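You operate a simulated robot arm through the tools that you are given. There is no shell and no other tool.

You are at the controls of a simulated robot arm. One attempt, no reset.

## Task
Wet out the yellow-edged mat in its tray mould, then roll its bubbles out.
Fine: purple brush and resin tray, then the blue ribbed roller; stand both back; leave the mat in the other tray mould dry. Set down upright: purple brush, blue roller. A coat counts when it lies all over at full strength: go over it till it gets no stronger. What is to be rubbed or washed off counts as gone when no trace of it is left.

The check looks at the end state, three seconds after you hand in, the way a careful person would. Anything else that was tipped, shoved, dropped, spilled or broken makes it a failure.

## Robot
A 6-joint arm with a three-finger gripper, fixed in place. Base frame: the origin is on the floor under the middle of its stand, x ahead of it, y to its left, z up. Units: cm, rad, N and s.
It reaches about 121.3 cm from its shoulder. Its first joint turns from -2.897 to 2.897 rad. Payload 4.89 kg.
The tool frame sits at the grasp point between the pads (the TCP): z along the fingers, y along the line on which they close. The tips reach 3 cm beyond it. The gripper opens to 16.4 cm; its body begins 12.5 cm behind the TCP.
Orientation is that of the tool frame in the base frame, as a unit quaternion [x, y, z, w]. With the fingers straight down and closing along the base's y, the tool's x points along the base's -x, its y along +y and its z along -z.

## Interface
- The arm moves only by the tool step_arm. Its argument "moves" is a list of rows, each a list of 7 numbers: the shift along the tool's x, y, z in mm, then the turn, a rotation vector about the tool's x, y, z in rad, then the gripper command, from -1 (fully open) to 1 (shut), values between in proportion. In form: [[tx, ty, tz, wx, wy, wz, jaw], ...]. A call has 1 to 20 rows; each row shifts and turns the commanded pose from where the row before left it, along the tool's axes as they then stand. A row lasts 0.2 s, in which the tool goes at most 5 cm and 0.15 rad; a call with a longer step from one row to the next is refused whole, and so is a gripper value outside its range. Where a pose cannot be reached the arm comes as near as it can. A force on the tool above 40 N (or 10 N above the force at the start of the call, whichever is more), or a blocked arm, ends the call early, and 0.2 s more pass. The fingers move at their own pace (about 10.8 cm/s each) and stop on an object; they squeeze with about 38 N. The grip force told is the motor's: it shows also when the fingers shut on nothing. Time passes only in rows, and 0.2 s behind the last, so rows that do not move let the fingers close. The reply holds the time, the measured pose of the TCP, the force on the tool along the base axes, the opening and the grip force, in the units named above and with some noise, with the torque about the TCP (base axes, N m) and any sound that the robot's microphone picked up.
- Cameras (640 x 400 px; columns grow to the right, rows downward): "scene" is fixed at [21.9, 65.21, 153.72]; the picture's right is [-0.79, -0.62, 0.00], its down [-0.34, 0.43, -0.84] and it looks along [0.52, -0.66, -0.55] (base axes); focal length 311 px, centre (320, 200). "wrist" rides on the gripper at [7.6, -0.2, -15.2] in the tool frame; the picture's right is [0.02, 1.00, 0.00], its down [-0.88, 0.02, -0.47] and it looks along [-0.47, 0.01, 0.88] (tool axes); focal length 247 px, centre (320, 200). There is no depth. A picture from a camera that has moved, and an enlarged one, comes with that camera's place and axes in the base frame and with its lens.
- snapshot(camera): a new picture of that camera. No time passes.
- raise_lower(by): moves the trunk up (or, below 0, down) by that many cm; the arm rides with it, the base frame stays. It gives what a move gives, with no picture.
- zoom(camera, box): a new picture of the part [left, top, right, bottom] of that camera's present view, enlarged. No time passes.
- finish_job(): hands the job in; it is judged then, once.

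Nothing tells you positions but the pictures and the camera data. Unless the task says otherwise, let go and move clear before handing in.

The tools are called by a JSON object that holds its "api" and its "payload". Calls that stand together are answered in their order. step_arm: Moves the arm, as the interface text tells. Its arguments: {"type":"object","properties":{"moves":{"type":"array"}},"required":["moves"]} The other tools are called the same way: raise_lower (by) moves the trunk up or down; snapshot (camera) takes a picture; zoom (camera, box) takes an enlarged picture of a part of a camera's view; finish_job () hands the job in.

At the start:

```text
time: 0.0
ee_pos: [61.15, 10.22, 121.95]
tcp_rot: [0.0, 1.0, -0.001, -0.001]
wrist_force: [0.6, -0.2, 0.2]
moment: [-0.04, 0.02, 0.01]
opening: 16.38
gripper_force: 0.0
trunk travel left (down, up): [-17.5, 21.5]
```

scene: 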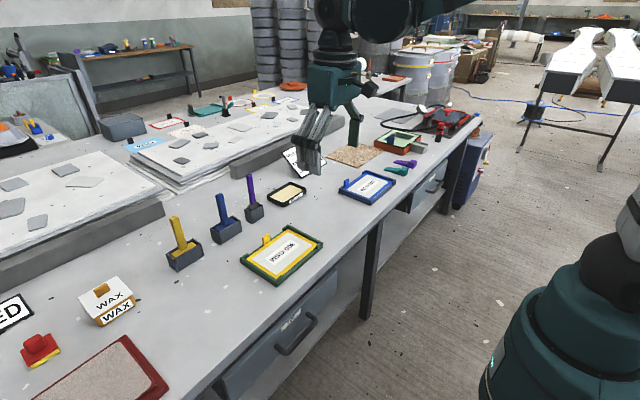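
wrist: 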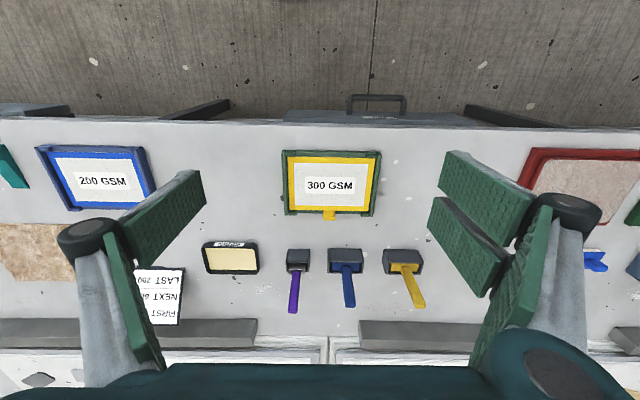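

I see a bench with two tray moulds (a yellow-edged mat in a green tray, "300 GSM", and a blue-edged mat, "200 GSM"), a resin tray, and three tools standing in holders (purple, blue, yellow). First I'll zoom in for detail.

{"api": "zoom", "payload": {"camera": "scene", "box": [160, 160, 340, 290]}}

{"api": "zoom", "payload": {"camera": "wrist", "box": [180, 130, 460, 330]}}

{"api": "zoom", "payload": {"camera": "scene", "box": [260, 100, 440, 220]}}

```text
3.08 times, centred on (250, 225) of scene
camera zoom: at [21.9, 65.21, 153.72], right [-0.79, -0.62, 0.0], down [-0.34, 0.43, -0.84], along [0.52, -0.66, -0.55], focal length 956 px, centre (535, 123)
```

zoom: 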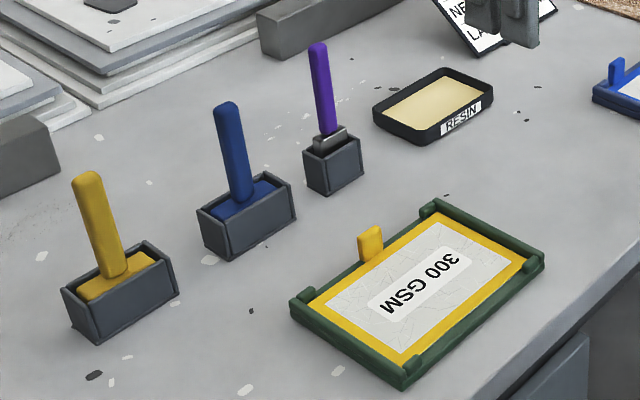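

```text
2.00 times, centred on (320, 230) of wrist
camera zoom: at [53.66, 10.07, 137.29], right [-0.02, 1.0, 0.0], down [0.88, 0.02, 0.47], along [0.47, 0.01, -0.88], focal length 494 px, centre (320, 140)
```

zoom: 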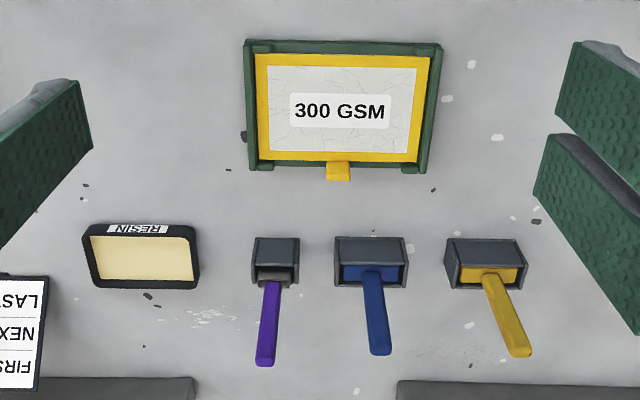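

```text
3.33 times, centred on (350, 160) of scene
camera zoom: at [21.9, 65.21, 153.72], right [-0.79, -0.62, 0.0], down [-0.34, 0.43, -0.84], along [0.52, -0.66, -0.55], focal length 1036 px, centre (220, 333)
```

zoom: 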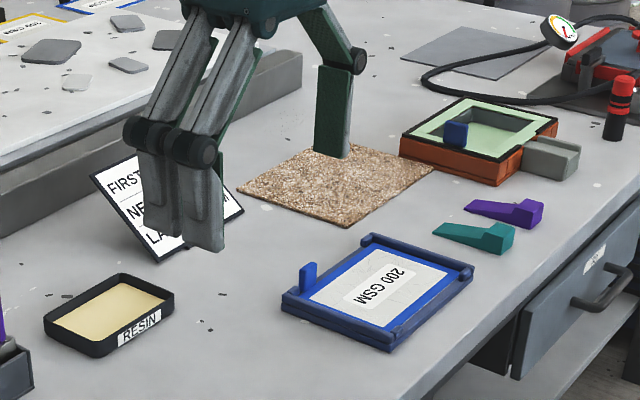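

A small sign stands beside the resin; I'll read it in case it matters, then work out the geometry.

{"api": "zoom", "payload": {"camera": "wrist", "box": [110, 250, 210, 340]}}

{"api": "zoom", "payload": {"camera": "scene", "box": [270, 140, 340, 190]}}

{"api": "zoom", "payload": {"camera": "scene", "box": [230, 165, 310, 225]}}

{"api": "zoom", "payload": {"camera": "scene", "box": [230, 215, 330, 290]}}

{"api": "zoom", "payload": {"camera": "wrist", "box": [270, 140, 390, 230]}}

{"api": "zoom", "payload": {"camera": "wrist", "box": [260, 230, 440, 330]}}

```text
4.44 times, centred on (160, 295) of wrist
camera zoom: at [53.66, 10.07, 137.29], right [-0.02, 1.0, 0.0], down [0.88, 0.02, 0.47], along [0.47, 0.01, -0.88], focal length 1098 px, centre (1031, -222)
```

zoom: 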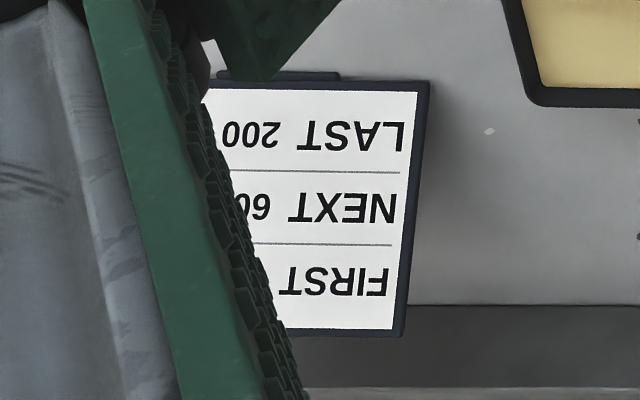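

```text
8.00 times, centred on (305, 165) of scene
camera zoom: at [21.9, 65.21, 153.72], right [-0.79, -0.62, 0.0], down [-0.34, 0.43, -0.84], along [0.52, -0.66, -0.55], focal length 2486 px, centre (440, 480)
```

zoom: 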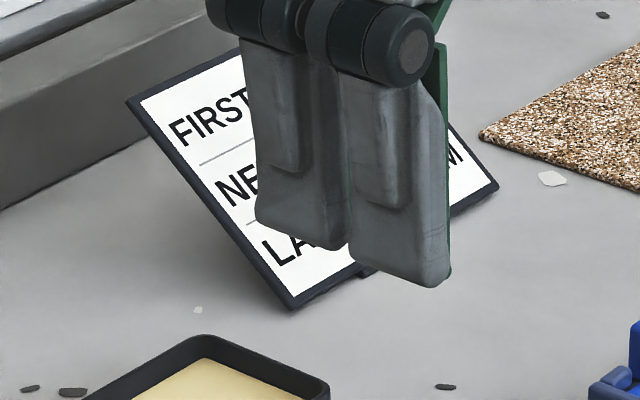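

```text
6.67 times, centred on (270, 195) of scene
camera zoom: at [21.9, 65.21, 153.72], right [-0.79, -0.62, 0.0], down [-0.34, 0.43, -0.84], along [0.52, -0.66, -0.55], focal length 2071 px, centre (653, 233)
```

zoom: 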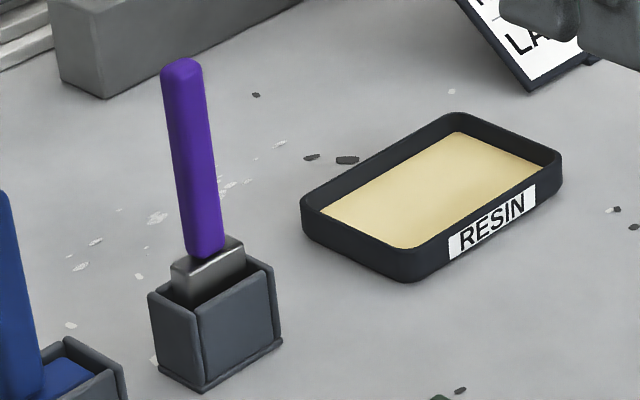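

```text
5.33 times, centred on (280, 252) of scene
camera zoom: at [21.9, 65.21, 153.72], right [-0.79, -0.62, 0.0], down [-0.34, 0.43, -0.84], along [0.52, -0.66, -0.55], focal length 1657 px, centre (533, -80)
```

zoom: 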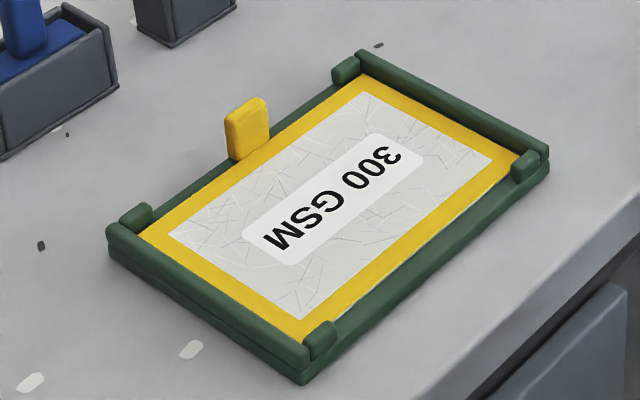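

```text
4.44 times, centred on (330, 185) of wrist
camera zoom: at [53.66, 10.07, 137.29], right [-0.02, 1.0, 0.0], down [0.88, 0.02, 0.47], along [0.47, 0.01, -0.88], focal length 1098 px, centre (276, 267)
```

zoom: 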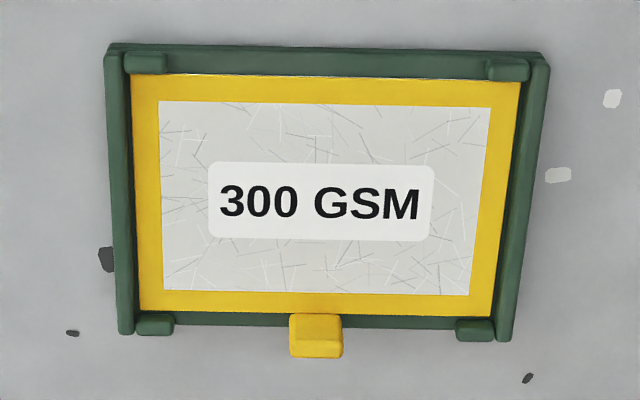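

```text
3.56 times, centred on (350, 280) of wrist
camera zoom: at [53.66, 10.07, 137.29], right [-0.02, 1.0, 0.0], down [0.88, 0.02, 0.47], along [0.47, 0.01, -0.88], focal length 878 px, centre (213, -84)
```

zoom: 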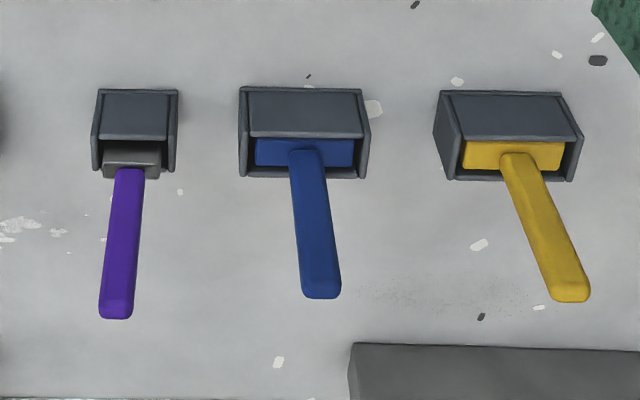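

The sign reads "FIRST 300 / NEXT 60x / LAST 200" or similar, which doesn't affect this task. I place the bench top at about z≈83, the purple brush near (101, 5), the resin near (100, -13) and the mat near (77, 13). I'll move over the area for closer pictures to pin these down.

{"api": "step_arm", "payload": {"moves": [[-30, -6, 5, 0, 0, 0, -1], [-40, -8, 10, 0, 0, 0, -1], [-40, -8, 10, 0, 0, 0, -1], [-40, -8, 10, 0, 0, 0, -1], [-40, -8, 10, 0, 0, 0, -1], [-40, -8, 10, 0, 0, 0, -1], [-30, -6, 10, 0, 0, 0, -1], [-20, -4, 5, 0, 0, 0, -1], [0, 0, 0, 0, 0, 0, -1]]}}

{"api": "snapshot", "payload": {"camera": "wrist"}}

{"api": "snapshot", "payload": {"camera": "scene"}}

```text
time: 2.0
ee_pos: [89.22, 4.55, 115.05]
tcp_rot: [0.0, 1.0, 0.0, 0.0]
wrist_force: [0.6, -1.1, 0.1]
moment: [-0.02, 0.09, 0.0]
opening: 16.39
gripper_force: 0.0
trunk travel left (down, up): [-17.5, 21.5]
```

```text
taken
camera wrist: at [81.72, 4.48, 130.27], right [-0.02, 1.0, 0.0], down [0.88, 0.02, 0.47], along [0.47, 0.01, -0.88], focal length 247 px, centre (320, 200)
```

wrist: 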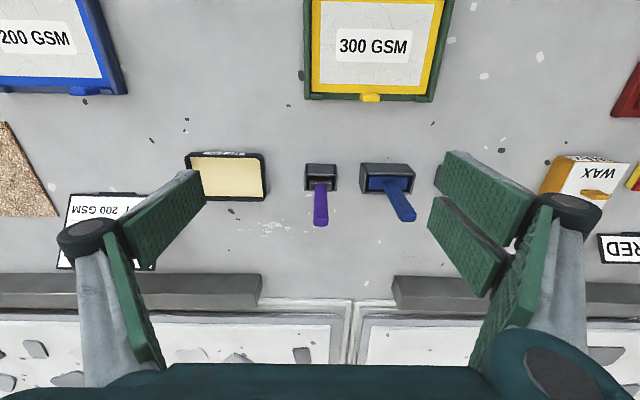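

```text
taken
```

scene: 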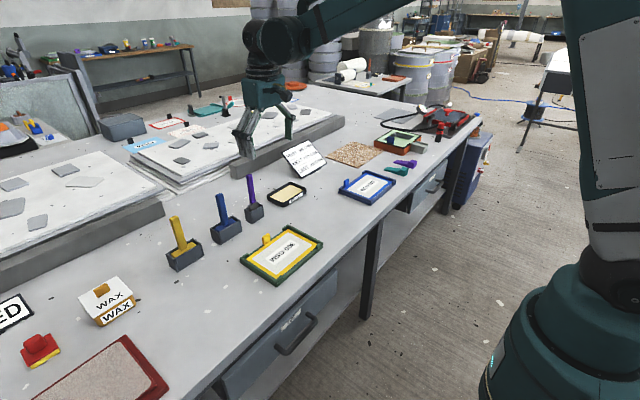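

Triangulating the label gives a mat surface at z≈83.3 around (78.3, 13.2). I'll zoom in on the brush, resin and roller from this pose.

{"api": "zoom", "payload": {"camera": "wrist", "box": [280, 140, 440, 240]}}

{"api": "zoom", "payload": {"camera": "wrist", "box": [170, 130, 330, 230]}}

{"api": "zoom", "payload": {"camera": "wrist", "box": [290, 0, 460, 106]}}

{"api": "zoom", "payload": {"camera": "scene", "box": [200, 160, 280, 250]}}

```text
4.00 times, centred on (360, 190) of wrist
camera zoom: at [81.72, 4.48, 130.27], right [-0.02, 1.0, 0.0], down [0.88, 0.02, 0.47], along [0.47, 0.01, -0.88], focal length 988 px, centre (160, 240)
```

zoom: 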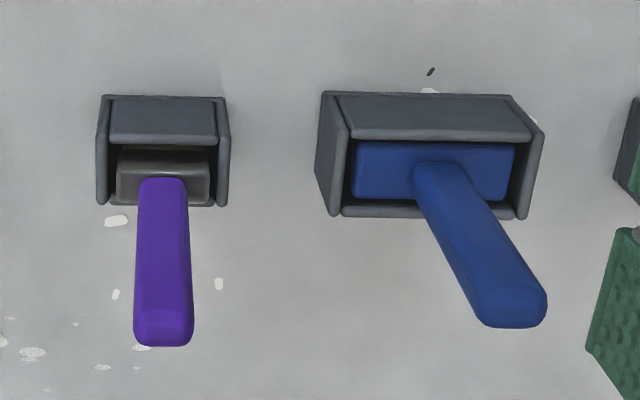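

```text
4.00 times, centred on (250, 180) of wrist
camera zoom: at [81.72, 4.48, 130.27], right [-0.02, 1.0, 0.0], down [0.88, 0.02, 0.47], along [0.47, 0.01, -0.88], focal length 988 px, centre (600, 280)
```

zoom: 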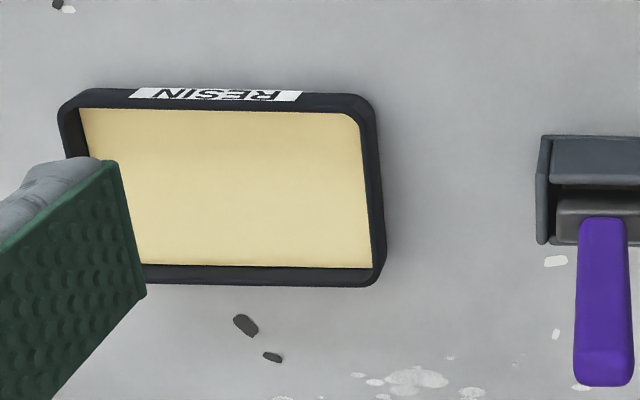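

```text
3.76 times, centred on (375, 53) of wrist
camera zoom: at [81.72, 4.48, 130.27], right [-0.02, 1.0, 0.0], down [0.88, 0.02, 0.47], along [0.47, 0.01, -0.88], focal length 930 px, centre (113, 753)
```

zoom: 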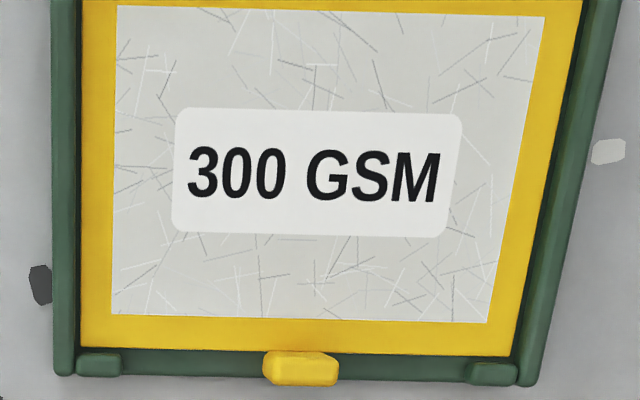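

```text
4.44 times, centred on (240, 205) of scene
camera zoom: at [21.9, 65.21, 153.72], right [-0.79, -0.62, 0.0], down [-0.34, 0.43, -0.84], along [0.52, -0.66, -0.55], focal length 1381 px, centre (676, 178)
```

zoom: 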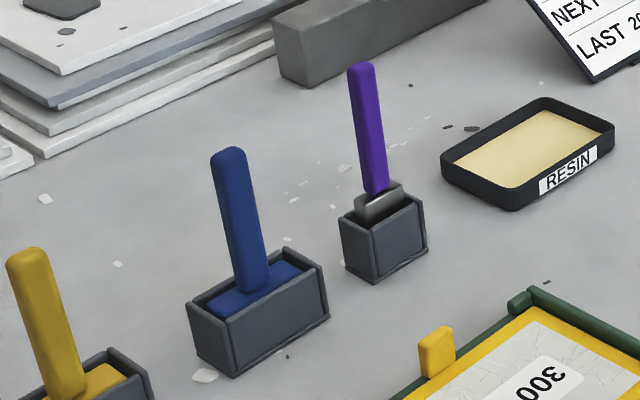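

The brush handle is at about (101.3, 5.0) with its top at z≈100, and the blue handle at about (101.3, 18.2). The resin surface spans x 97–106, y -20.6 to -7.2, and the mat spans x 71.4–85.3, y 3.0–23.1. Next I narrow the jaws and hover directly above the purple brush.

{"api": "step_arm", "payload": {"moves": [[-20, 1, 0, 0, 0, 0, 0.1], [-30, 1, 0, 0, 0, 0, 0.1], [-30, 1, 0, 0, 0, 0, 0.1], [-25, 1, 0, 0, 0, 0, 0.1], [-16, 0.5, 0, 0, 0, 0, 0.1], [0, 0, 0, 0, 0, 0, 0.1]]}}

{"api": "snapshot", "payload": {"camera": "wrist"}}

{"api": "zoom", "payload": {"camera": "scene", "box": [180, 70, 340, 230]}}

```text
time: 3.4
ee_pos: [101.43, 5.08, 114.96]
tcp_rot: [0.0, 1.0, -0.001, 0.0]
wrist_force: [0.2, 0.3, -0.2]
moment: [0.02, 0.03, 0.0]
opening: 7.36
gripper_force: 0.1
trunk travel left (down, up): [-17.5, 21.5]
```

```text
taken
camera wrist: at [93.71, 4.93, 130.24], right [-0.02, 1.0, 0.0], down [0.88, 0.02, 0.47], along [0.47, 0.01, -0.88], focal length 247 px, centre (320, 200)
```

wrist: 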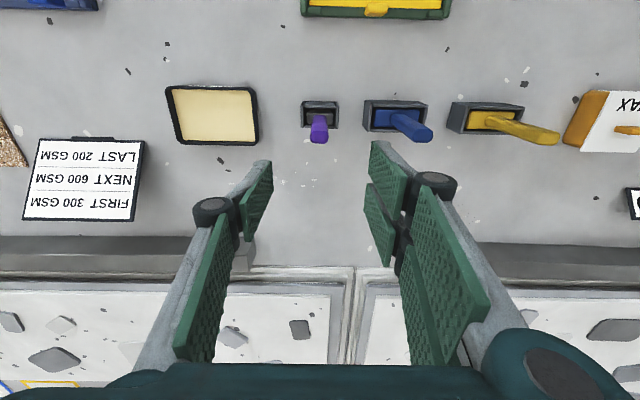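

```text
2.50 times, centred on (260, 150) of scene
camera zoom: at [21.9, 65.21, 153.72], right [-0.79, -0.62, 0.0], down [-0.34, 0.43, -0.84], along [0.52, -0.66, -0.55], focal length 777 px, centre (470, 325)
```

zoom: 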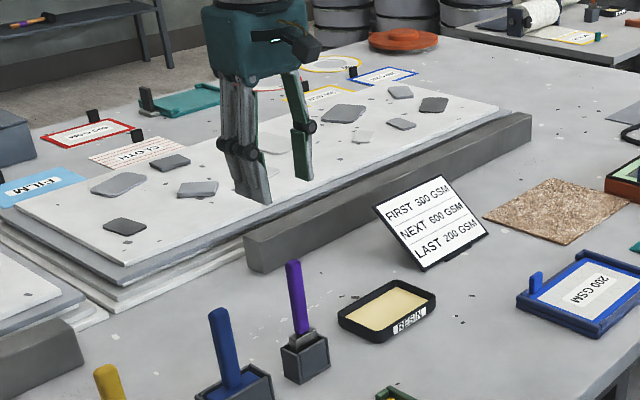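

The camera now looks nearly straight down the brush handle. I'll zoom to refine its position before descending.

{"api": "zoom", "payload": {"camera": "wrist", "box": [280, 85, 360, 155]}}

{"api": "zoom", "payload": {"camera": "wrist", "box": [150, 75, 280, 155]}}

```text
5.71 times, centred on (320, 120) of wrist
camera zoom: at [93.71, 4.93, 130.24], right [-0.02, 1.0, 0.0], down [0.88, 0.02, 0.47], along [0.47, 0.01, -0.88], focal length 1411 px, centre (320, 657)
```

zoom: 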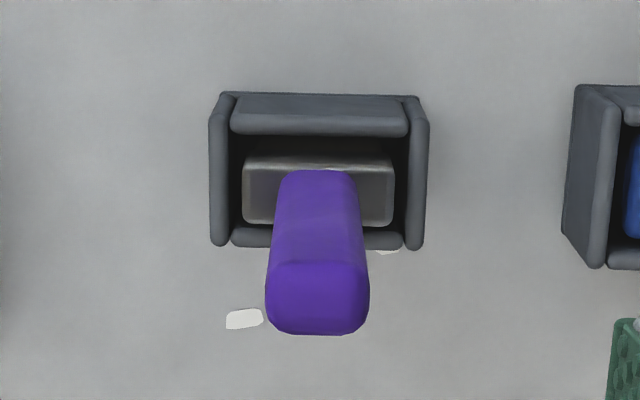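

```text
4.92 times, centred on (215, 115) of wrist
camera zoom: at [93.71, 4.93, 130.24], right [-0.02, 1.0, 0.0], down [0.88, 0.02, 0.47], along [0.47, 0.01, -0.88], focal length 1216 px, centre (837, 618)
```

zoom: 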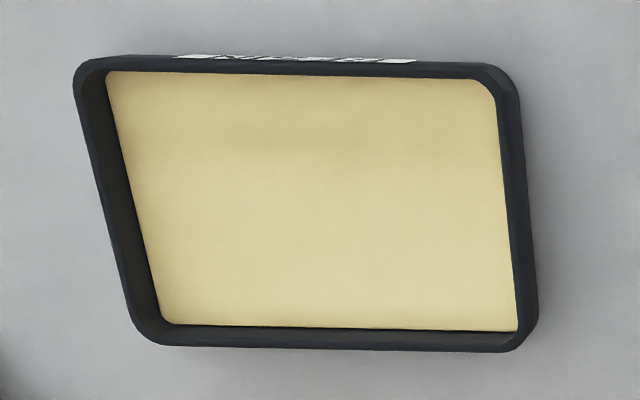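

The handle is at (101.0, 5.0) with its top at z≈100.4 and the ferrule top at about 88.3. I'll descend to TCP z≈94.8 with the jaws open around the handle, checking forces.

{"api": "step_arm", "payload": {"moves": [[2, 0, 15, 0, 0, 0, 0.1], [2, 0, 30, 0, 0, 0, 0.1], [0, 0, 30, 0, 0, 0, 0.1], [0, 0, 30, 0, 0, 0, 0.1], [0, 0, 30, 0, 0, 0, 0.1], [0, 0, 25, 0, 0, 0, 0.1], [0, 0, 20, 0, 0, 0, 0.1], [0, 0, 12, 0, 0, 0, 0.1], [0, 0, 10, 0, 0, 0, 0.1], [0, 0, 0, 0, 0, 0, 0.1]]}}

{"api": "snapshot", "payload": {"camera": "wrist"}}

{"api": "zoom", "payload": {"camera": "scene", "box": [190, 120, 310, 240]}}

```text
time: 5.6
ee_pos: [100.97, 5.09, 94.86]
tcp_rot: [0.0, 1.0, 0.0, 0.0]
wrist_force: [0.6, 0.5, 0.0]
moment: [0.0, 0.01, 0.0]
opening: 7.35
gripper_force: 0.1
trunk travel left (down, up): [-17.5, 21.5]
```

```text
taken
camera wrist: at [93.33, 4.93, 110.09], right [-0.02, 1.0, 0.0], down [0.88, 0.02, 0.47], along [0.47, 0.01, -0.88], focal length 247 px, centre (320, 200)
```

wrist: 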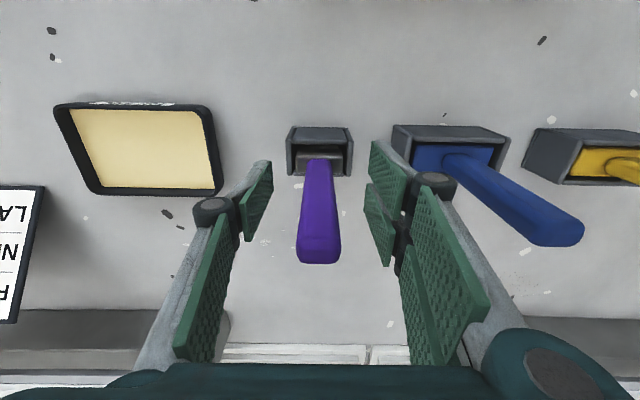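

```text
3.33 times, centred on (250, 180) of scene
camera zoom: at [21.9, 65.21, 153.72], right [-0.79, -0.62, 0.0], down [-0.34, 0.43, -0.84], along [0.52, -0.66, -0.55], focal length 1036 px, centre (553, 267)
```

zoom: 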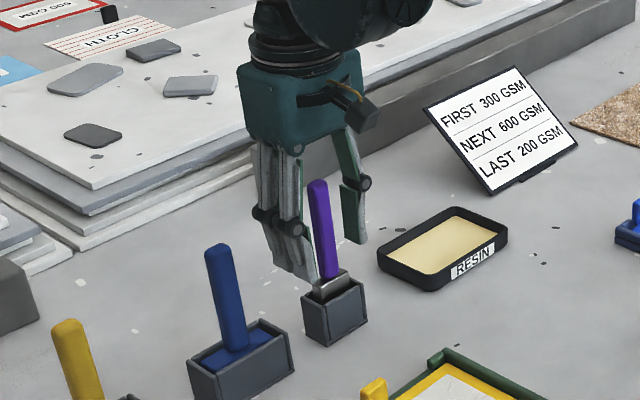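

The handle stands between the pads. Now I close on it.

{"api": "step_arm", "payload": {"moves": [[0, 0, 0, 0, 0, 0, 0.4], [0, 0, 0, 0, 0, 0, 0.6], [0, 0, 0, 0, 0, 0, 0.75], [0, 0, 0, 0, 0, 0, 1], [0, 0, 0, 0, 0, 0, 1], [0, 0, 0, 0, 0, 0, 1], [0, 0, 0, 0, 0, 0, 1]]}}

{"api": "snapshot", "payload": {"camera": "wrist"}}

```text
time: 7.2
ee_pos: [101.03, 5.14, 94.89]
tcp_rot: [0.0, 1.0, 0.0, -0.001]
wrist_force: [-0.1, 0.9, 0.1]
moment: [0.01, -0.03, 0.0]
opening: 2.08
gripper_force: 37.9
trunk travel left (down, up): [-17.5, 21.5]
```

```text
taken
camera wrist: at [93.34, 4.93, 110.1], right [-0.02, 1.0, 0.0], down [0.88, 0.02, 0.47], along [0.47, 0.01, -0.88], focal length 247 px, centre (320, 200)
```

wrist: 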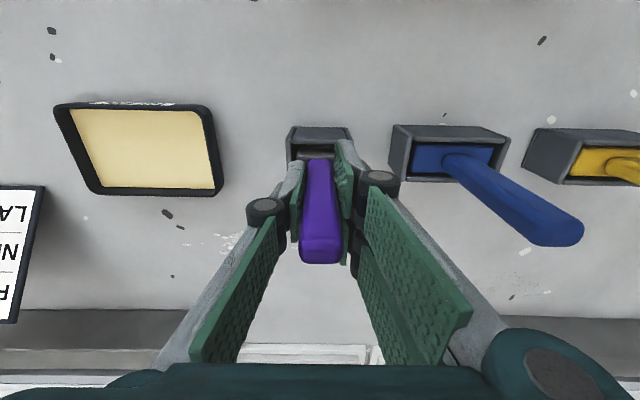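

The brush is gripped (2.08 cm opening, 38 N). I'll remember TCP (101.0, 5.1, 94.9) as its standing pose and lift straight up.

{"api": "step_arm", "payload": {"moves": [[0, 0, -5, 0, 0, 0, 1], [0, 0, -10, 0, 0, 0, 1], [0, 0, -15, 0, 0, 0, 1], [0, 0, -20, 0, 0, 0, 1], [0, 0, -25, 0, 0, 0, 1], [0, 0, -20, 0, 0, 0, 1], [0, 0, -10, 0, 0, 0, 1], [0, 0, 0, 0, 0, 0, 1]]}}

{"api": "snapshot", "payload": {"camera": "wrist"}}

{"api": "zoom", "payload": {"camera": "scene", "box": [190, 90, 310, 230]}}

```text
time: 9.0
ee_pos: [101.0, 4.98, 105.43]
tcp_rot: [0.0, 1.0, 0.0, 0.0]
wrist_force: [-0.6, -0.7, -0.2]
moment: [-0.02, -0.03, -0.02]
opening: 2.11
gripper_force: 37.5
trunk travel left (down, up): [-17.5, 21.5]
```

```text
taken
camera wrist: at [93.36, 4.95, 120.61], right [-0.02, 1.0, 0.0], down [0.88, 0.02, 0.47], along [0.47, 0.01, -0.88], focal length 247 px, centre (320, 200)
```

wrist: 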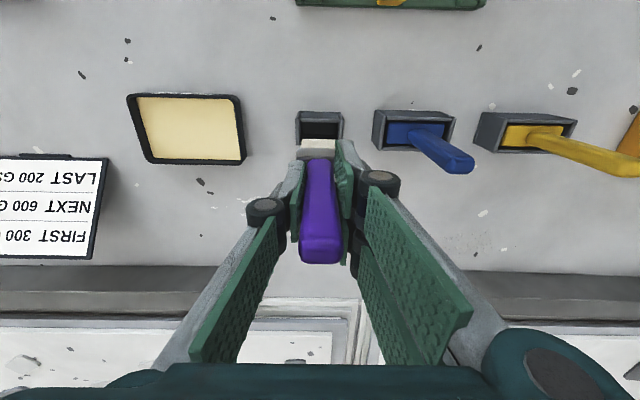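

```text
2.86 times, centred on (250, 160) of scene
camera zoom: at [21.9, 65.21, 153.72], right [-0.79, -0.62, 0.0], down [-0.34, 0.43, -0.84], along [0.52, -0.66, -0.55], focal length 888 px, centre (520, 314)
```

zoom: 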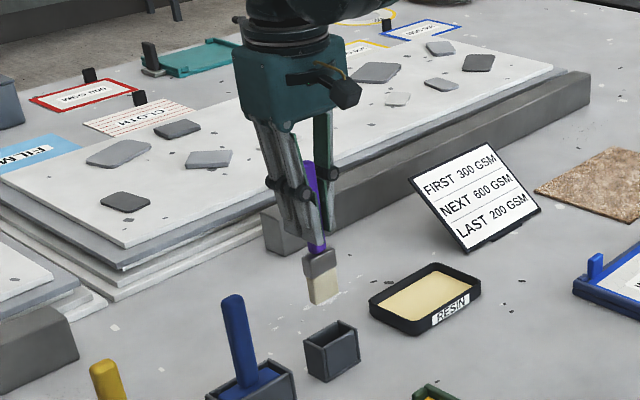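

The brush is out, with its bristle tip about 12.8 cm below the TCP. I'll carry it over the resin tray centre at about (101.8, -13.8) and lower it to just above the surface.

{"api": "step_arm", "payload": {"moves": [[0, -15, 0, 0, 0, 0, 1], [-2, -30, 0, 0, 0, 0, 1], [-2, -35, 0, 0, 0, 0, 1], [-2, -35, 0, 0, 0, 0, 1], [-2, -35, 0, 0, 0, 0, 1], [0, -25, 0, 0, 0, 0, 1], [0, -13, 0, 0, 0, 0, 1], [0, 0, 15, 0, 0, 0, 1], [0, 0, 20, 0, 0, 0, 1], [0, 0, 20, 0, 0, 0, 1], [0, 0, 10, 0, 0, 0, 1], [0, 0, 0, 0, 0, 0, 1]]}}

{"api": "snapshot", "payload": {"camera": "wrist"}}

{"api": "zoom", "payload": {"camera": "scene", "box": [230, 110, 340, 230]}}

```text
time: 11.6
ee_pos: [101.68, -13.8, 98.8]
tcp_rot: [0.0, 1.0, 0.0, -0.001]
wrist_force: [0.4, -0.2, -0.7]
moment: [-0.01, 0.01, 0.0]
opening: 2.12
gripper_force: 38.3
trunk travel left (down, up): [-17.5, 21.5]
```

```text
taken
camera wrist: at [94.16, -13.88, 114.07], right [-0.02, 1.0, 0.0], down [0.88, 0.02, 0.47], along [0.47, 0.01, -0.88], focal length 247 px, centre (320, 200)
```

wrist: 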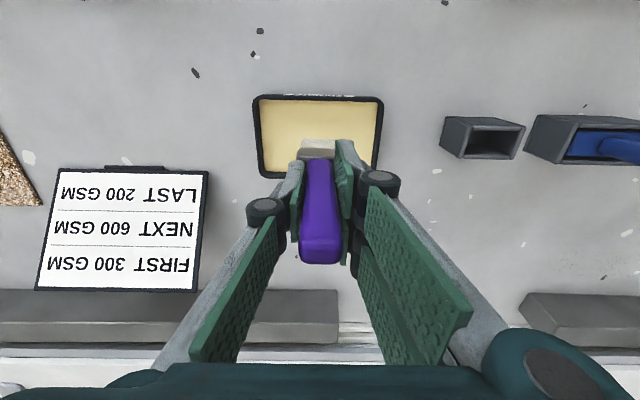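

```text
3.33 times, centred on (285, 170) of scene
camera zoom: at [21.9, 65.21, 153.72], right [-0.79, -0.62, 0.0], down [-0.34, 0.43, -0.84], along [0.52, -0.66, -0.55], focal length 1036 px, centre (437, 300)
```

zoom: 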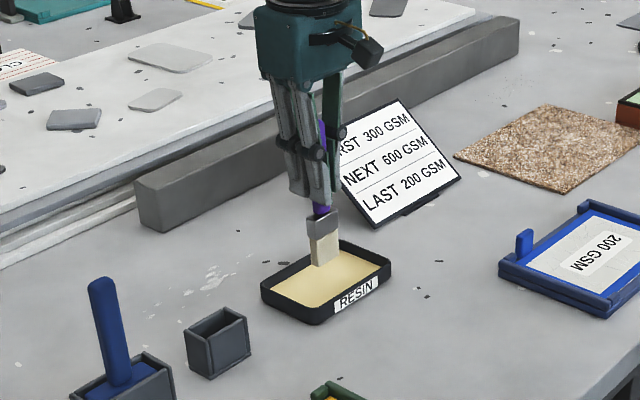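

The brush hovers over the tray centre. I lower it slowly into the resin, watching for contact force.

{"api": "step_arm", "payload": {"moves": [[0, 0, 5, 0, 0, 0, 1], [0, 0, 5, 0, 0, 0, 1], [0, 0, 4, 0, 0, 0, 1], [0, 0, 3, 0, 0, 0, 1], [0, 0, 0, 0, 0, 0, 1]]}}

{"api": "step_arm", "payload": {"moves": [[0, 0, 2, 0, 0, 0, 1], [0, 0, 2, 0, 0, 0, 1], [0, 0, 2, 0, 0, 0, 1], [0, 0, 0, 0, 0, 0, 1]]}}

{"api": "zoom", "payload": {"camera": "scene", "box": [250, 150, 330, 220]}}

```text
time: 12.8
ee_pos: [101.78, -13.84, 97.1]
tcp_rot: [0.0, 1.0, 0.0, 0.001]
wrist_force: [-0.8, 1.4, -1.3]
moment: [0.01, 0.02, -0.02]
opening: 2.12
gripper_force: 38.3
trunk travel left (down, up): [-17.5, 21.5]
```

```text
time: 13.8
ee_pos: [101.77, -13.72, 96.57]
tcp_rot: [0.0, 1.0, 0.0, 0.001]
wrist_force: [0.4, -0.1, -0.7]
moment: [0.02, -0.01, -0.01]
opening: 2.12
gripper_force: 38.1
trunk travel left (down, up): [-17.5, 21.5]
```

```text
5.71 times, centred on (290, 185) of scene
camera zoom: at [21.9, 65.21, 153.72], right [-0.79, -0.62, 0.0], down [-0.34, 0.43, -0.84], along [0.52, -0.66, -0.55], focal length 1775 px, centre (491, 286)
```

zoom: 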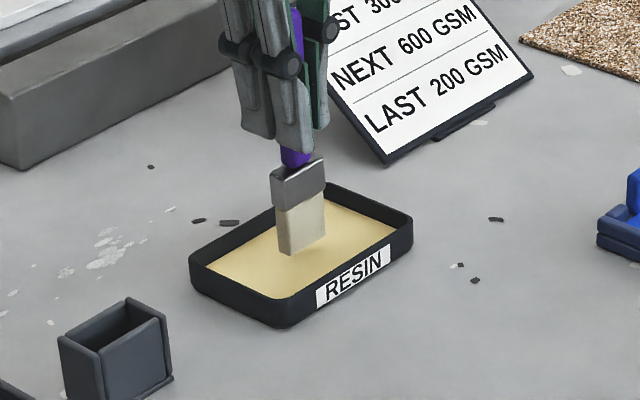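

No contact force yet, so I continue down a little.

{"api": "step_arm", "payload": {"moves": [[0, 0, 2, 0, 0, 0, 1], [0, 0, 2, 0, 0, 0, 1], [0, 0, 2, 0, 0, 0, 1], [0, 0, 0, 0, 0, 0, 1]]}}

{"api": "zoom", "payload": {"camera": "scene", "box": [250, 150, 330, 220]}}

```text
time: 14.8
ee_pos: [101.69, -13.74, 96.05]
tcp_rot: [0.001, 1.0, 0.0, -0.001]
wrist_force: [-0.4, -0.3, -1.3]
moment: [-0.04, 0.03, -0.03]
opening: 2.12
gripper_force: 38.1
trunk travel left (down, up): [-17.5, 21.5]
```

```text
5.71 times, centred on (290, 185) of scene
camera zoom: at [21.9, 65.21, 153.72], right [-0.79, -0.62, 0.0], down [-0.34, 0.43, -0.84], along [0.52, -0.66, -0.55], focal length 1775 px, centre (491, 286)
```

zoom: 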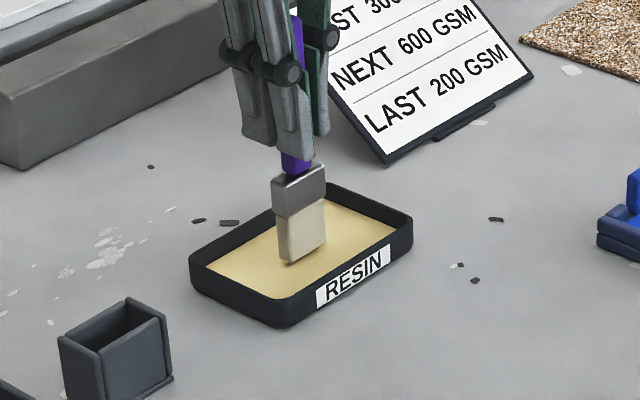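

Still free. I continue down in small steps.

{"api": "step_arm", "payload": {"moves": [[0, 0, 2, 0, 0, 0, 1], [0, 0, 2, 0, 0, 0, 1], [0, 0, 0, 0, 0, 0, 1]]}}

{"api": "step_arm", "payload": {"moves": [[0, 0, 2, 0, 0, 0, 1], [0, 0, 1, 0, 0, 0, 1], [0, 0, 0, 0, 0, 0, 1]]}}

{"api": "zoom", "payload": {"camera": "scene", "box": [250, 150, 330, 220]}}

```text
time: 15.6
ee_pos: [101.7, -13.72, 95.6]
tcp_rot: [0.0, 1.0, 0.0, 0.0]
wrist_force: [0.7, -0.6, 1.3]
moment: [-0.01, -0.03, 0.03]
opening: 2.13
gripper_force: 38.4
trunk travel left (down, up): [-17.5, 21.5]
```

```text
time: 16.4
ee_pos: [101.66, -13.72, 95.41]
tcp_rot: [0.0, 1.0, 0.001, 0.001]
wrist_force: [0.3, -4.5, 32.8]
moment: [-0.15, -0.1, 0.01]
opening: 2.14
gripper_force: 38.1
trunk travel left (down, up): [-17.5, 21.5]
```

```text
5.71 times, centred on (290, 185) of scene
camera zoom: at [21.9, 65.21, 153.72], right [-0.79, -0.62, 0.0], down [-0.34, 0.43, -0.84], along [0.52, -0.66, -0.55], focal length 1775 px, centre (491, 286)
```

zoom: 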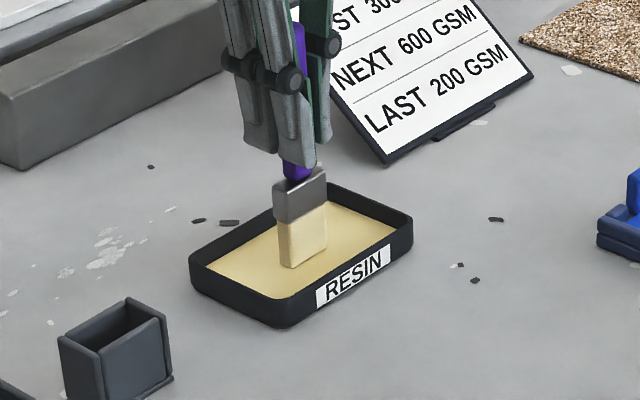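

The bristles touched the tray floor and took on resin (33 N, stiff contact). I ease up a touch, dwell briefly, and lift out.

{"api": "step_arm", "payload": {"moves": [[0, 0, -1.5, 0, 0, 0, 1], [0, 0, 0, 0, 0, 0, 1], [0, 0, 0, 0, 0, 0, 1]]}}

{"api": "step_arm", "payload": {"moves": [[0, 0, -5, 0, 0, 0, 1], [0, 0, -10, 0, 0, 0, 1], [0, 0, -15, 0, 0, 0, 1], [0, 0, -20, 0, 0, 0, 1], [0, 0, -15, 0, 0, 0, 1], [0, 0, -5, 0, 0, 0, 1], [0, 0, 0, 0, 0, 0, 1]]}}

{"api": "zoom", "payload": {"camera": "scene", "box": [250, 130, 330, 220]}}

{"api": "snapshot", "payload": {"camera": "wrist"}}

```text
time: 17.2
ee_pos: [101.79, -13.7, 95.48]
tcp_rot: [0.0, 1.0, 0.0, 0.0]
wrist_force: [-3.9, -1.2, 9.3]
moment: [0.02, 0.39, 0.07]
opening: 2.12
gripper_force: 37.6
trunk travel left (down, up): [-17.5, 21.5]
```

```text
time: 18.8
ee_pos: [101.78, -13.77, 102.42]
tcp_rot: [0.0, 1.0, 0.0, 0.001]
wrist_force: [0.4, -0.1, -0.5]
moment: [0.04, -0.01, 0.0]
opening: 2.14
gripper_force: 37.7
trunk travel left (down, up): [-17.5, 21.5]
```

```text
4.44 times, centred on (290, 175) of scene
camera zoom: at [21.9, 65.21, 153.72], right [-0.79, -0.62, 0.0], down [-0.34, 0.43, -0.84], along [0.52, -0.66, -0.55], focal length 1381 px, centre (453, 311)
```

zoom: 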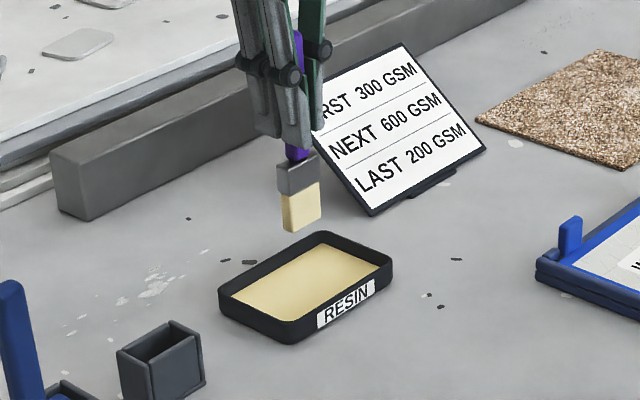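

```text
taken
camera wrist: at [94.15, -13.9, 117.65], right [-0.02, 1.0, 0.0], down [0.88, 0.02, 0.47], along [0.47, 0.01, -0.88], focal length 247 px, centre (320, 200)
```

wrist: 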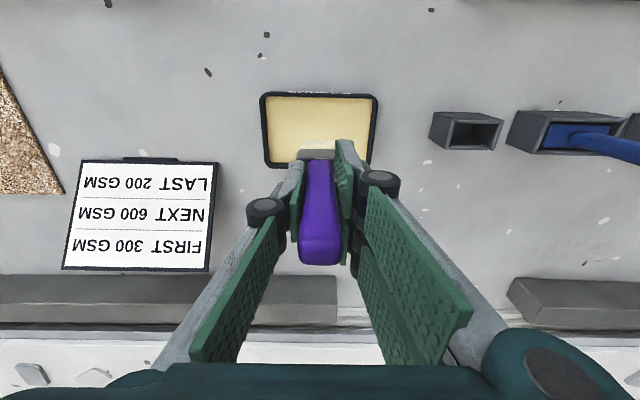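

The brush is loaded with a golden tint. I'll carry it directly to above the mat and hover at about (78.3, 8.5).

{"api": "step_arm", "payload": {"moves": [[15, 13, 0, 0, 0, 0, 1], [25, 24, 0, 0, 0, 0, 1], [30, 29, 0, 0, 0, 0, 1], [35, 33, 0, 0, 0, 0, 1], [35, 33, 0, 0, 0, 0, 1], [35, 33, 0, 0, 0, 0, 1], [30, 29, 0, 0, 0, 0, 1], [20, 19, 0, 0, 0, 0, 1], [10, 10, 10, 0, 0, 0, 1], [0, 0, 20, 0, 0, 0, 1], [0, 0, 10, 0, 0, 0, 1], [0, 0, 0, 0, 0, 0, 1]]}}

{"api": "snapshot", "payload": {"camera": "wrist"}}

{"api": "zoom", "payload": {"camera": "scene", "box": [220, 180, 350, 300]}}

```text
time: 21.4
ee_pos: [78.27, 8.57, 98.51]
tcp_rot: [0.0, 1.0, 0.0, 0.0]
wrist_force: [1.1, -0.5, -0.6]
moment: [0.0, 0.02, 0.02]
opening: 2.11
gripper_force: 38.2
trunk travel left (down, up): [-17.5, 21.5]
```

```text
taken
camera wrist: at [70.7, 8.41, 113.64], right [-0.02, 1.0, 0.0], down [0.88, 0.02, 0.47], along [0.47, 0.01, -0.88], focal length 247 px, centre (320, 200)
```

wrist: 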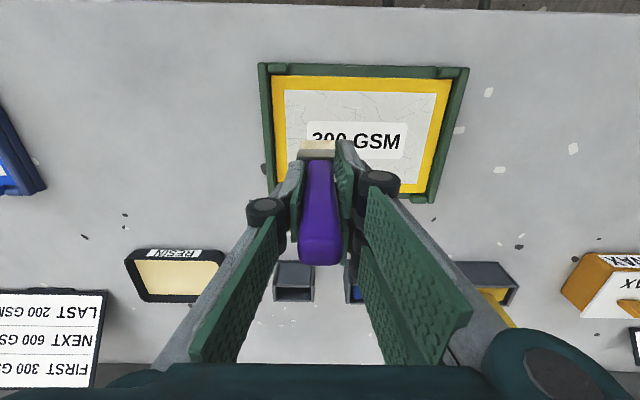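

```text
3.33 times, centred on (285, 240) of scene
camera zoom: at [21.9, 65.21, 153.72], right [-0.79, -0.62, 0.0], down [-0.34, 0.43, -0.84], along [0.52, -0.66, -0.55], focal length 1036 px, centre (437, 67)
```

zoom: 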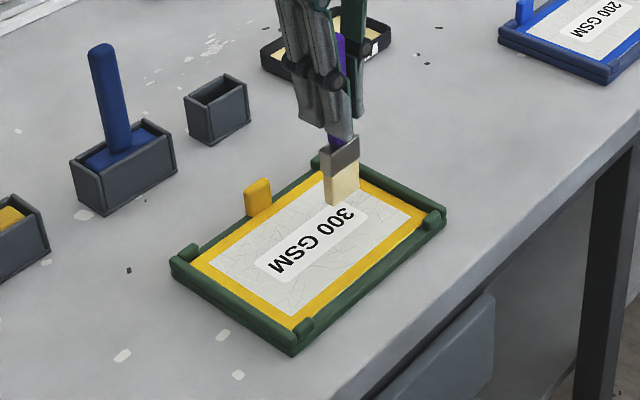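

The brush is over the left part of the mat. I lower carefully to find the mat surface.

{"api": "step_arm", "payload": {"moves": [[0, 0, 6, 0, 0, 0, 1], [0, 0, 6, 0, 0, 0, 1], [0, 0, 4, 0, 0, 0, 1], [0, 0, 2, 0, 0, 0, 1], [0, 0, 0, 0, 0, 0, 1]]}}

{"api": "step_arm", "payload": {"moves": [[0, 0, 2, 0, 0, 0, 1], [0, 0, 2, 0, 0, 0, 1], [0, 0, 1, 0, 0, 0, 1], [0, 0, 0, 0, 0, 0, 1]]}}

{"api": "zoom", "payload": {"camera": "scene", "box": [230, 200, 330, 290]}}

```text
time: 22.6
ee_pos: [78.3, 8.52, 96.65]
tcp_rot: [0.0, 1.0, 0.001, 0.001]
wrist_force: [0.1, -0.1, 0.0]
moment: [-0.01, 0.01, 0.02]
opening: 2.1
gripper_force: 38.4
trunk travel left (down, up): [-17.5, 21.5]
```

```text
time: 23.6
ee_pos: [78.32, 8.61, 96.13]
tcp_rot: [0.0, 1.0, -0.001, 0.0]
wrist_force: [0.3, -1.1, -0.1]
moment: [0.01, -0.02, 0.01]
opening: 2.11
gripper_force: 37.9
trunk travel left (down, up): [-17.5, 21.5]
```

```text
4.44 times, centred on (280, 245) of scene
camera zoom: at [21.9, 65.21, 153.72], right [-0.79, -0.62, 0.0], down [-0.34, 0.43, -0.84], along [0.52, -0.66, -0.55], focal length 1381 px, centre (498, 0)
```

zoom: 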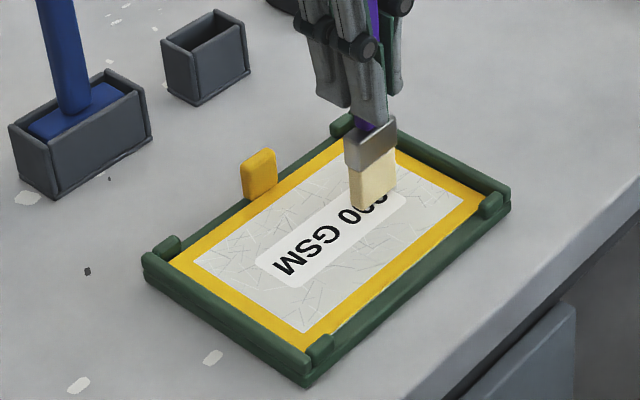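

{"api": "step_arm", "payload": {"moves": [[0, 0, 1.5, 0, 0, 0, 1], [0, 0, 1.5, 0, 0, 0, 1], [0, 0, 1, 0, 0, 0, 1], [0, 0, 0, 0, 0, 0, 1]]}}

{"api": "zoom", "payload": {"camera": "scene", "box": [230, 200, 330, 290]}}

```text
time: 24.6
ee_pos: [78.21, 8.4, 95.79]
tcp_rot: [0.0, 1.0, 0.001, 0.0]
wrist_force: [2.8, -1.1, 15.3]
moment: [0.02, -0.34, -0.01]
opening: 2.09
gripper_force: 38.2
trunk travel left (down, up): [-17.5, 21.5]
```

```text
4.44 times, centred on (280, 245) of scene
camera zoom: at [21.9, 65.21, 153.72], right [-0.79, -0.62, 0.0], down [-0.34, 0.43, -0.84], along [0.52, -0.66, -0.55], focal length 1381 px, centre (498, 0)
```

zoom: 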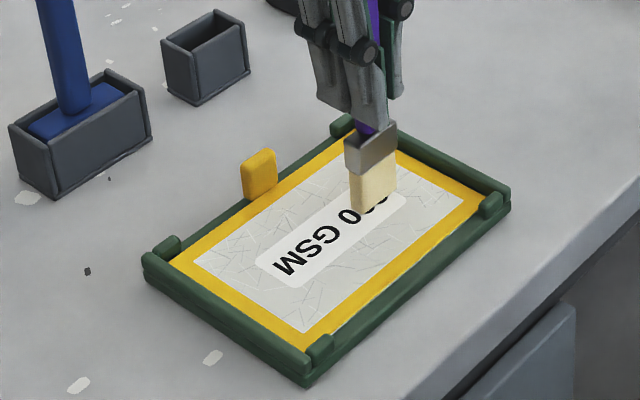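

Contact is at TCP z≈95.85 (15 N). I lighten to a few newtons and try a short stroke along x, then look at the mark and whether the tray stays put.

{"api": "step_arm", "payload": {"moves": [[0, 0, -0.8, 0, 0, 0, 1], [6, 0, 0, 0, 0, 0, 1], [8, 0, 0, 0, 0, 0, 1], [8, 0, 0, 0, 0, 0, 1], [8, 0, 0, 0, 0, 0, 1], [0, 0, 0, 0, 0, 0, 1]]}}

{"api": "zoom", "payload": {"camera": "scene", "box": [230, 200, 330, 290]}}

{"api": "snapshot", "payload": {"camera": "wrist"}}

```text
time: 26.0
ee_pos: [75.26, 8.58, 95.82]
tcp_rot: [0.0, 1.0, 0.001, 0.0]
wrist_force: [-1.9, 0.5, 4.9]
moment: [-0.03, 0.16, -0.02]
opening: 2.14
gripper_force: 37.9
trunk travel left (down, up): [-17.5, 21.5]
```

```text
4.44 times, centred on (280, 245) of scene
camera zoom: at [21.9, 65.21, 153.72], right [-0.79, -0.62, 0.0], down [-0.34, 0.43, -0.84], along [0.52, -0.66, -0.55], focal length 1381 px, centre (498, 0)
```

zoom: 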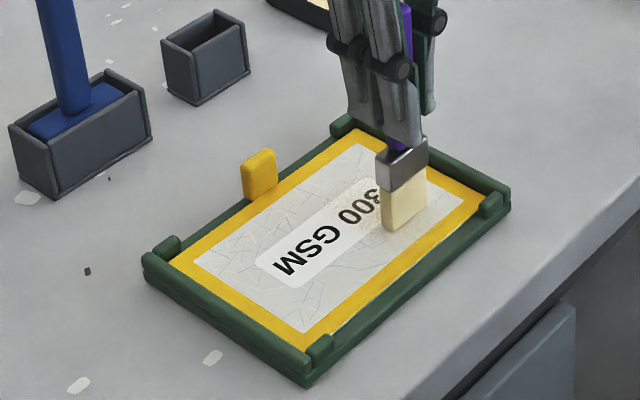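

```text
taken
camera wrist: at [67.6, 8.42, 111.0], right [-0.02, 1.0, 0.0], down [0.88, 0.02, 0.47], along [0.47, 0.01, -0.88], focal length 247 px, centre (320, 200)
```

wrist: 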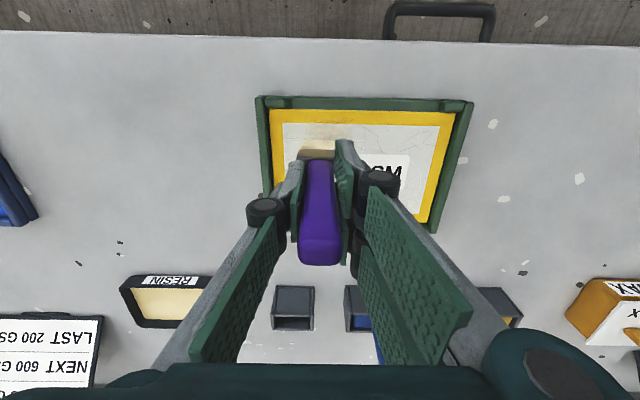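

A translucent resin mark appears and the tray stays still at about 5 N. I continue full-length strokes along x at this y and watch the build-up.

{"api": "step_arm", "payload": {"moves": [[8, 0, 0, 0, 0, 0, 1], [10, 0, 0, 0, 0, 0, 1], [8, 0, 0, 0, 0, 0, 1], [-8, 0, 0, 0, 0, 0, 1], [-12, 0, 0, 0, 0, 0, 1], [-12, 0, 0, 0, 0, 0, 1], [-12, 0, 0, 0, 0, 0, 1], [-12, 0, 0, 0, 0, 0, 1], [-12, 0, 0, 0, 0, 0, 1], [-12, 0, 0, 0, 0, 0, 1], [-12, 0, 0, 0, 0, 0, 1], [-12, 0, 0, 0, 0, 0, 1], [-9, 0, 0, 0, 0, 0, 1], [0, 0, 0, 0, 0, 0, 1]]}}

{"api": "zoom", "payload": {"camera": "scene", "box": [230, 200, 330, 290]}}

{"api": "snapshot", "payload": {"camera": "wrist"}}

```text
time: 29.0
ee_pos: [83.96, 8.56, 95.75]
tcp_rot: [0.0, 1.0, 0.0, 0.0]
wrist_force: [-0.4, 0.6, -0.7]
moment: [0.0, 0.0, 0.01]
opening: 2.11
gripper_force: 38.2
trunk travel left (down, up): [-17.5, 21.5]
```

```text
4.44 times, centred on (280, 245) of scene
camera zoom: at [21.9, 65.21, 153.72], right [-0.79, -0.62, 0.0], down [-0.34, 0.43, -0.84], along [0.52, -0.66, -0.55], focal length 1381 px, centre (498, 0)
```

zoom: 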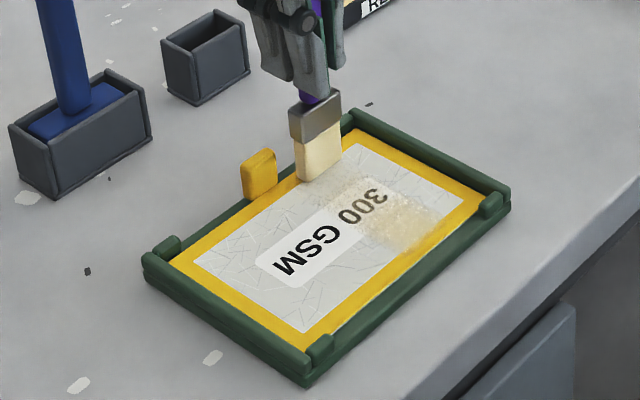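

```text
taken
camera wrist: at [76.37, 8.42, 111.04], right [-0.02, 1.0, 0.0], down [0.88, 0.02, 0.47], along [0.47, 0.01, -0.88], focal length 247 px, centre (320, 200)
```

wrist: 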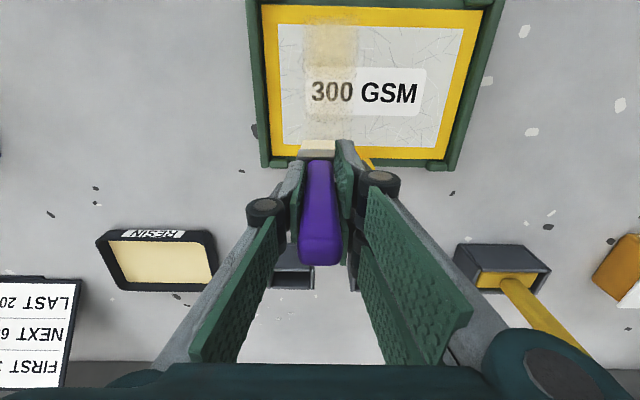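

The mark is strong at the near end and fades toward the far end, where the brush shows no contact force. I'll zoom to see why.

{"api": "zoom", "payload": {"camera": "wrist", "box": [240, 0, 500, 175]}}

{"api": "zoom", "payload": {"camera": "scene", "box": [270, 210, 340, 260]}}

```text
2.29 times, centred on (370, 88) of wrist
camera zoom: at [76.37, 8.42, 111.04], right [-0.02, 1.0, 0.0], down [0.88, 0.02, 0.47], along [0.47, 0.01, -0.88], focal length 564 px, centre (206, 457)
```

zoom: 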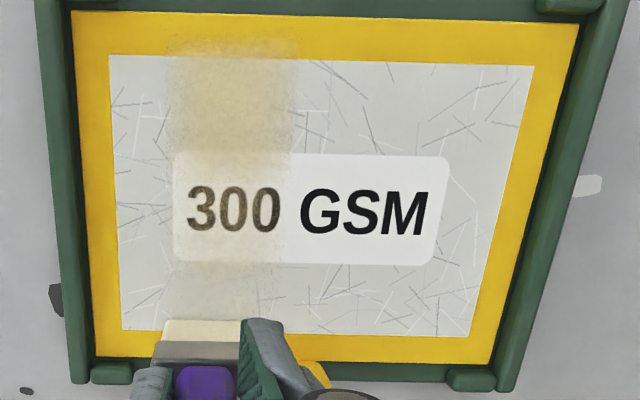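

```text
8.00 times, centred on (305, 235) of scene
camera zoom: at [21.9, 65.21, 153.72], right [-0.79, -0.62, 0.0], down [-0.34, 0.43, -0.84], along [0.52, -0.66, -0.55], focal length 2486 px, centre (440, -80)
```

zoom: 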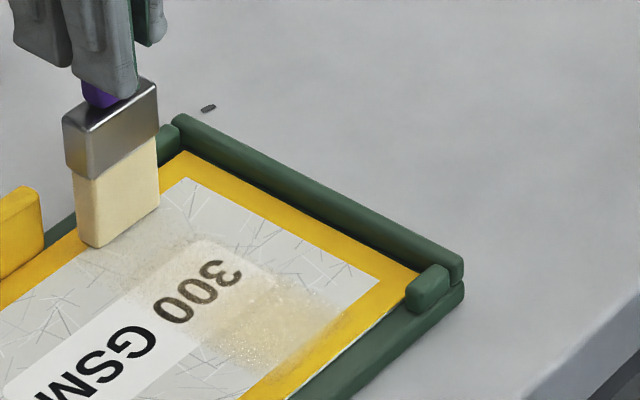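

The coat built up where I went over it repeatedly and is thin at the far end, where contact was light. I press about 1 mm lower and stroke back to see whether the brush is still loaded.

{"api": "step_arm", "payload": {"moves": [[3, 0, 0.7, 0, 0, 0, 1], [8, 0, 0, 0, 0, 0, 1], [10, 0, 0, 0, 0, 0, 1], [0, 0, 0, 0, 0, 0, 1]]}}

{"api": "step_arm", "payload": {"moves": [[10, 0, 0, 0, 0, 0, 1], [12, 0, 0, 0, 0, 0, 1], [12, 0, 0, 0, 0, 0, 1], [12, 0, 0, 0, 0, 0, 1], [12, 0, 0, 0, 0, 0, 1], [12, 0, 0, 0, 0, 0, 1], [12, 0, 0, 0, 0, 0, 1], [12, 0, 0, 0, 0, 0, 1], [0, 0, 0, 0, 0, 0, 1]]}}

{"api": "zoom", "payload": {"camera": "scene", "box": [230, 200, 330, 290]}}

```text
time: 30.0
ee_pos: [81.83, 8.51, 95.82]
tcp_rot: [0.0, 1.0, 0.001, 0.0]
wrist_force: [4.3, -0.2, 21.6]
moment: [0.01, -0.52, 0.03]
opening: 2.11
gripper_force: 38.0
trunk travel left (down, up): [-17.5, 21.5]
```

```text
time: 32.0
ee_pos: [72.47, 8.63, 95.74]
tcp_rot: [0.0, 1.0, 0.0, 0.0]
wrist_force: [-1.5, 0.0, 3.3]
moment: [-0.03, 0.22, 0.02]
opening: 2.15
gripper_force: 37.5
trunk travel left (down, up): [-17.5, 21.5]
```

```text
4.44 times, centred on (280, 245) of scene
camera zoom: at [21.9, 65.21, 153.72], right [-0.79, -0.62, 0.0], down [-0.34, 0.43, -0.84], along [0.52, -0.66, -0.55], focal length 1381 px, centre (498, 0)
```

zoom: 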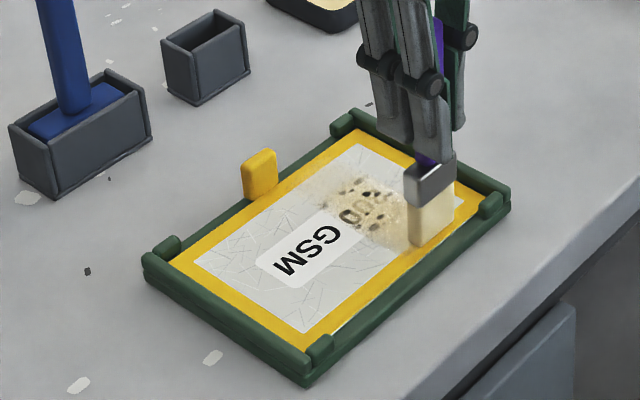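

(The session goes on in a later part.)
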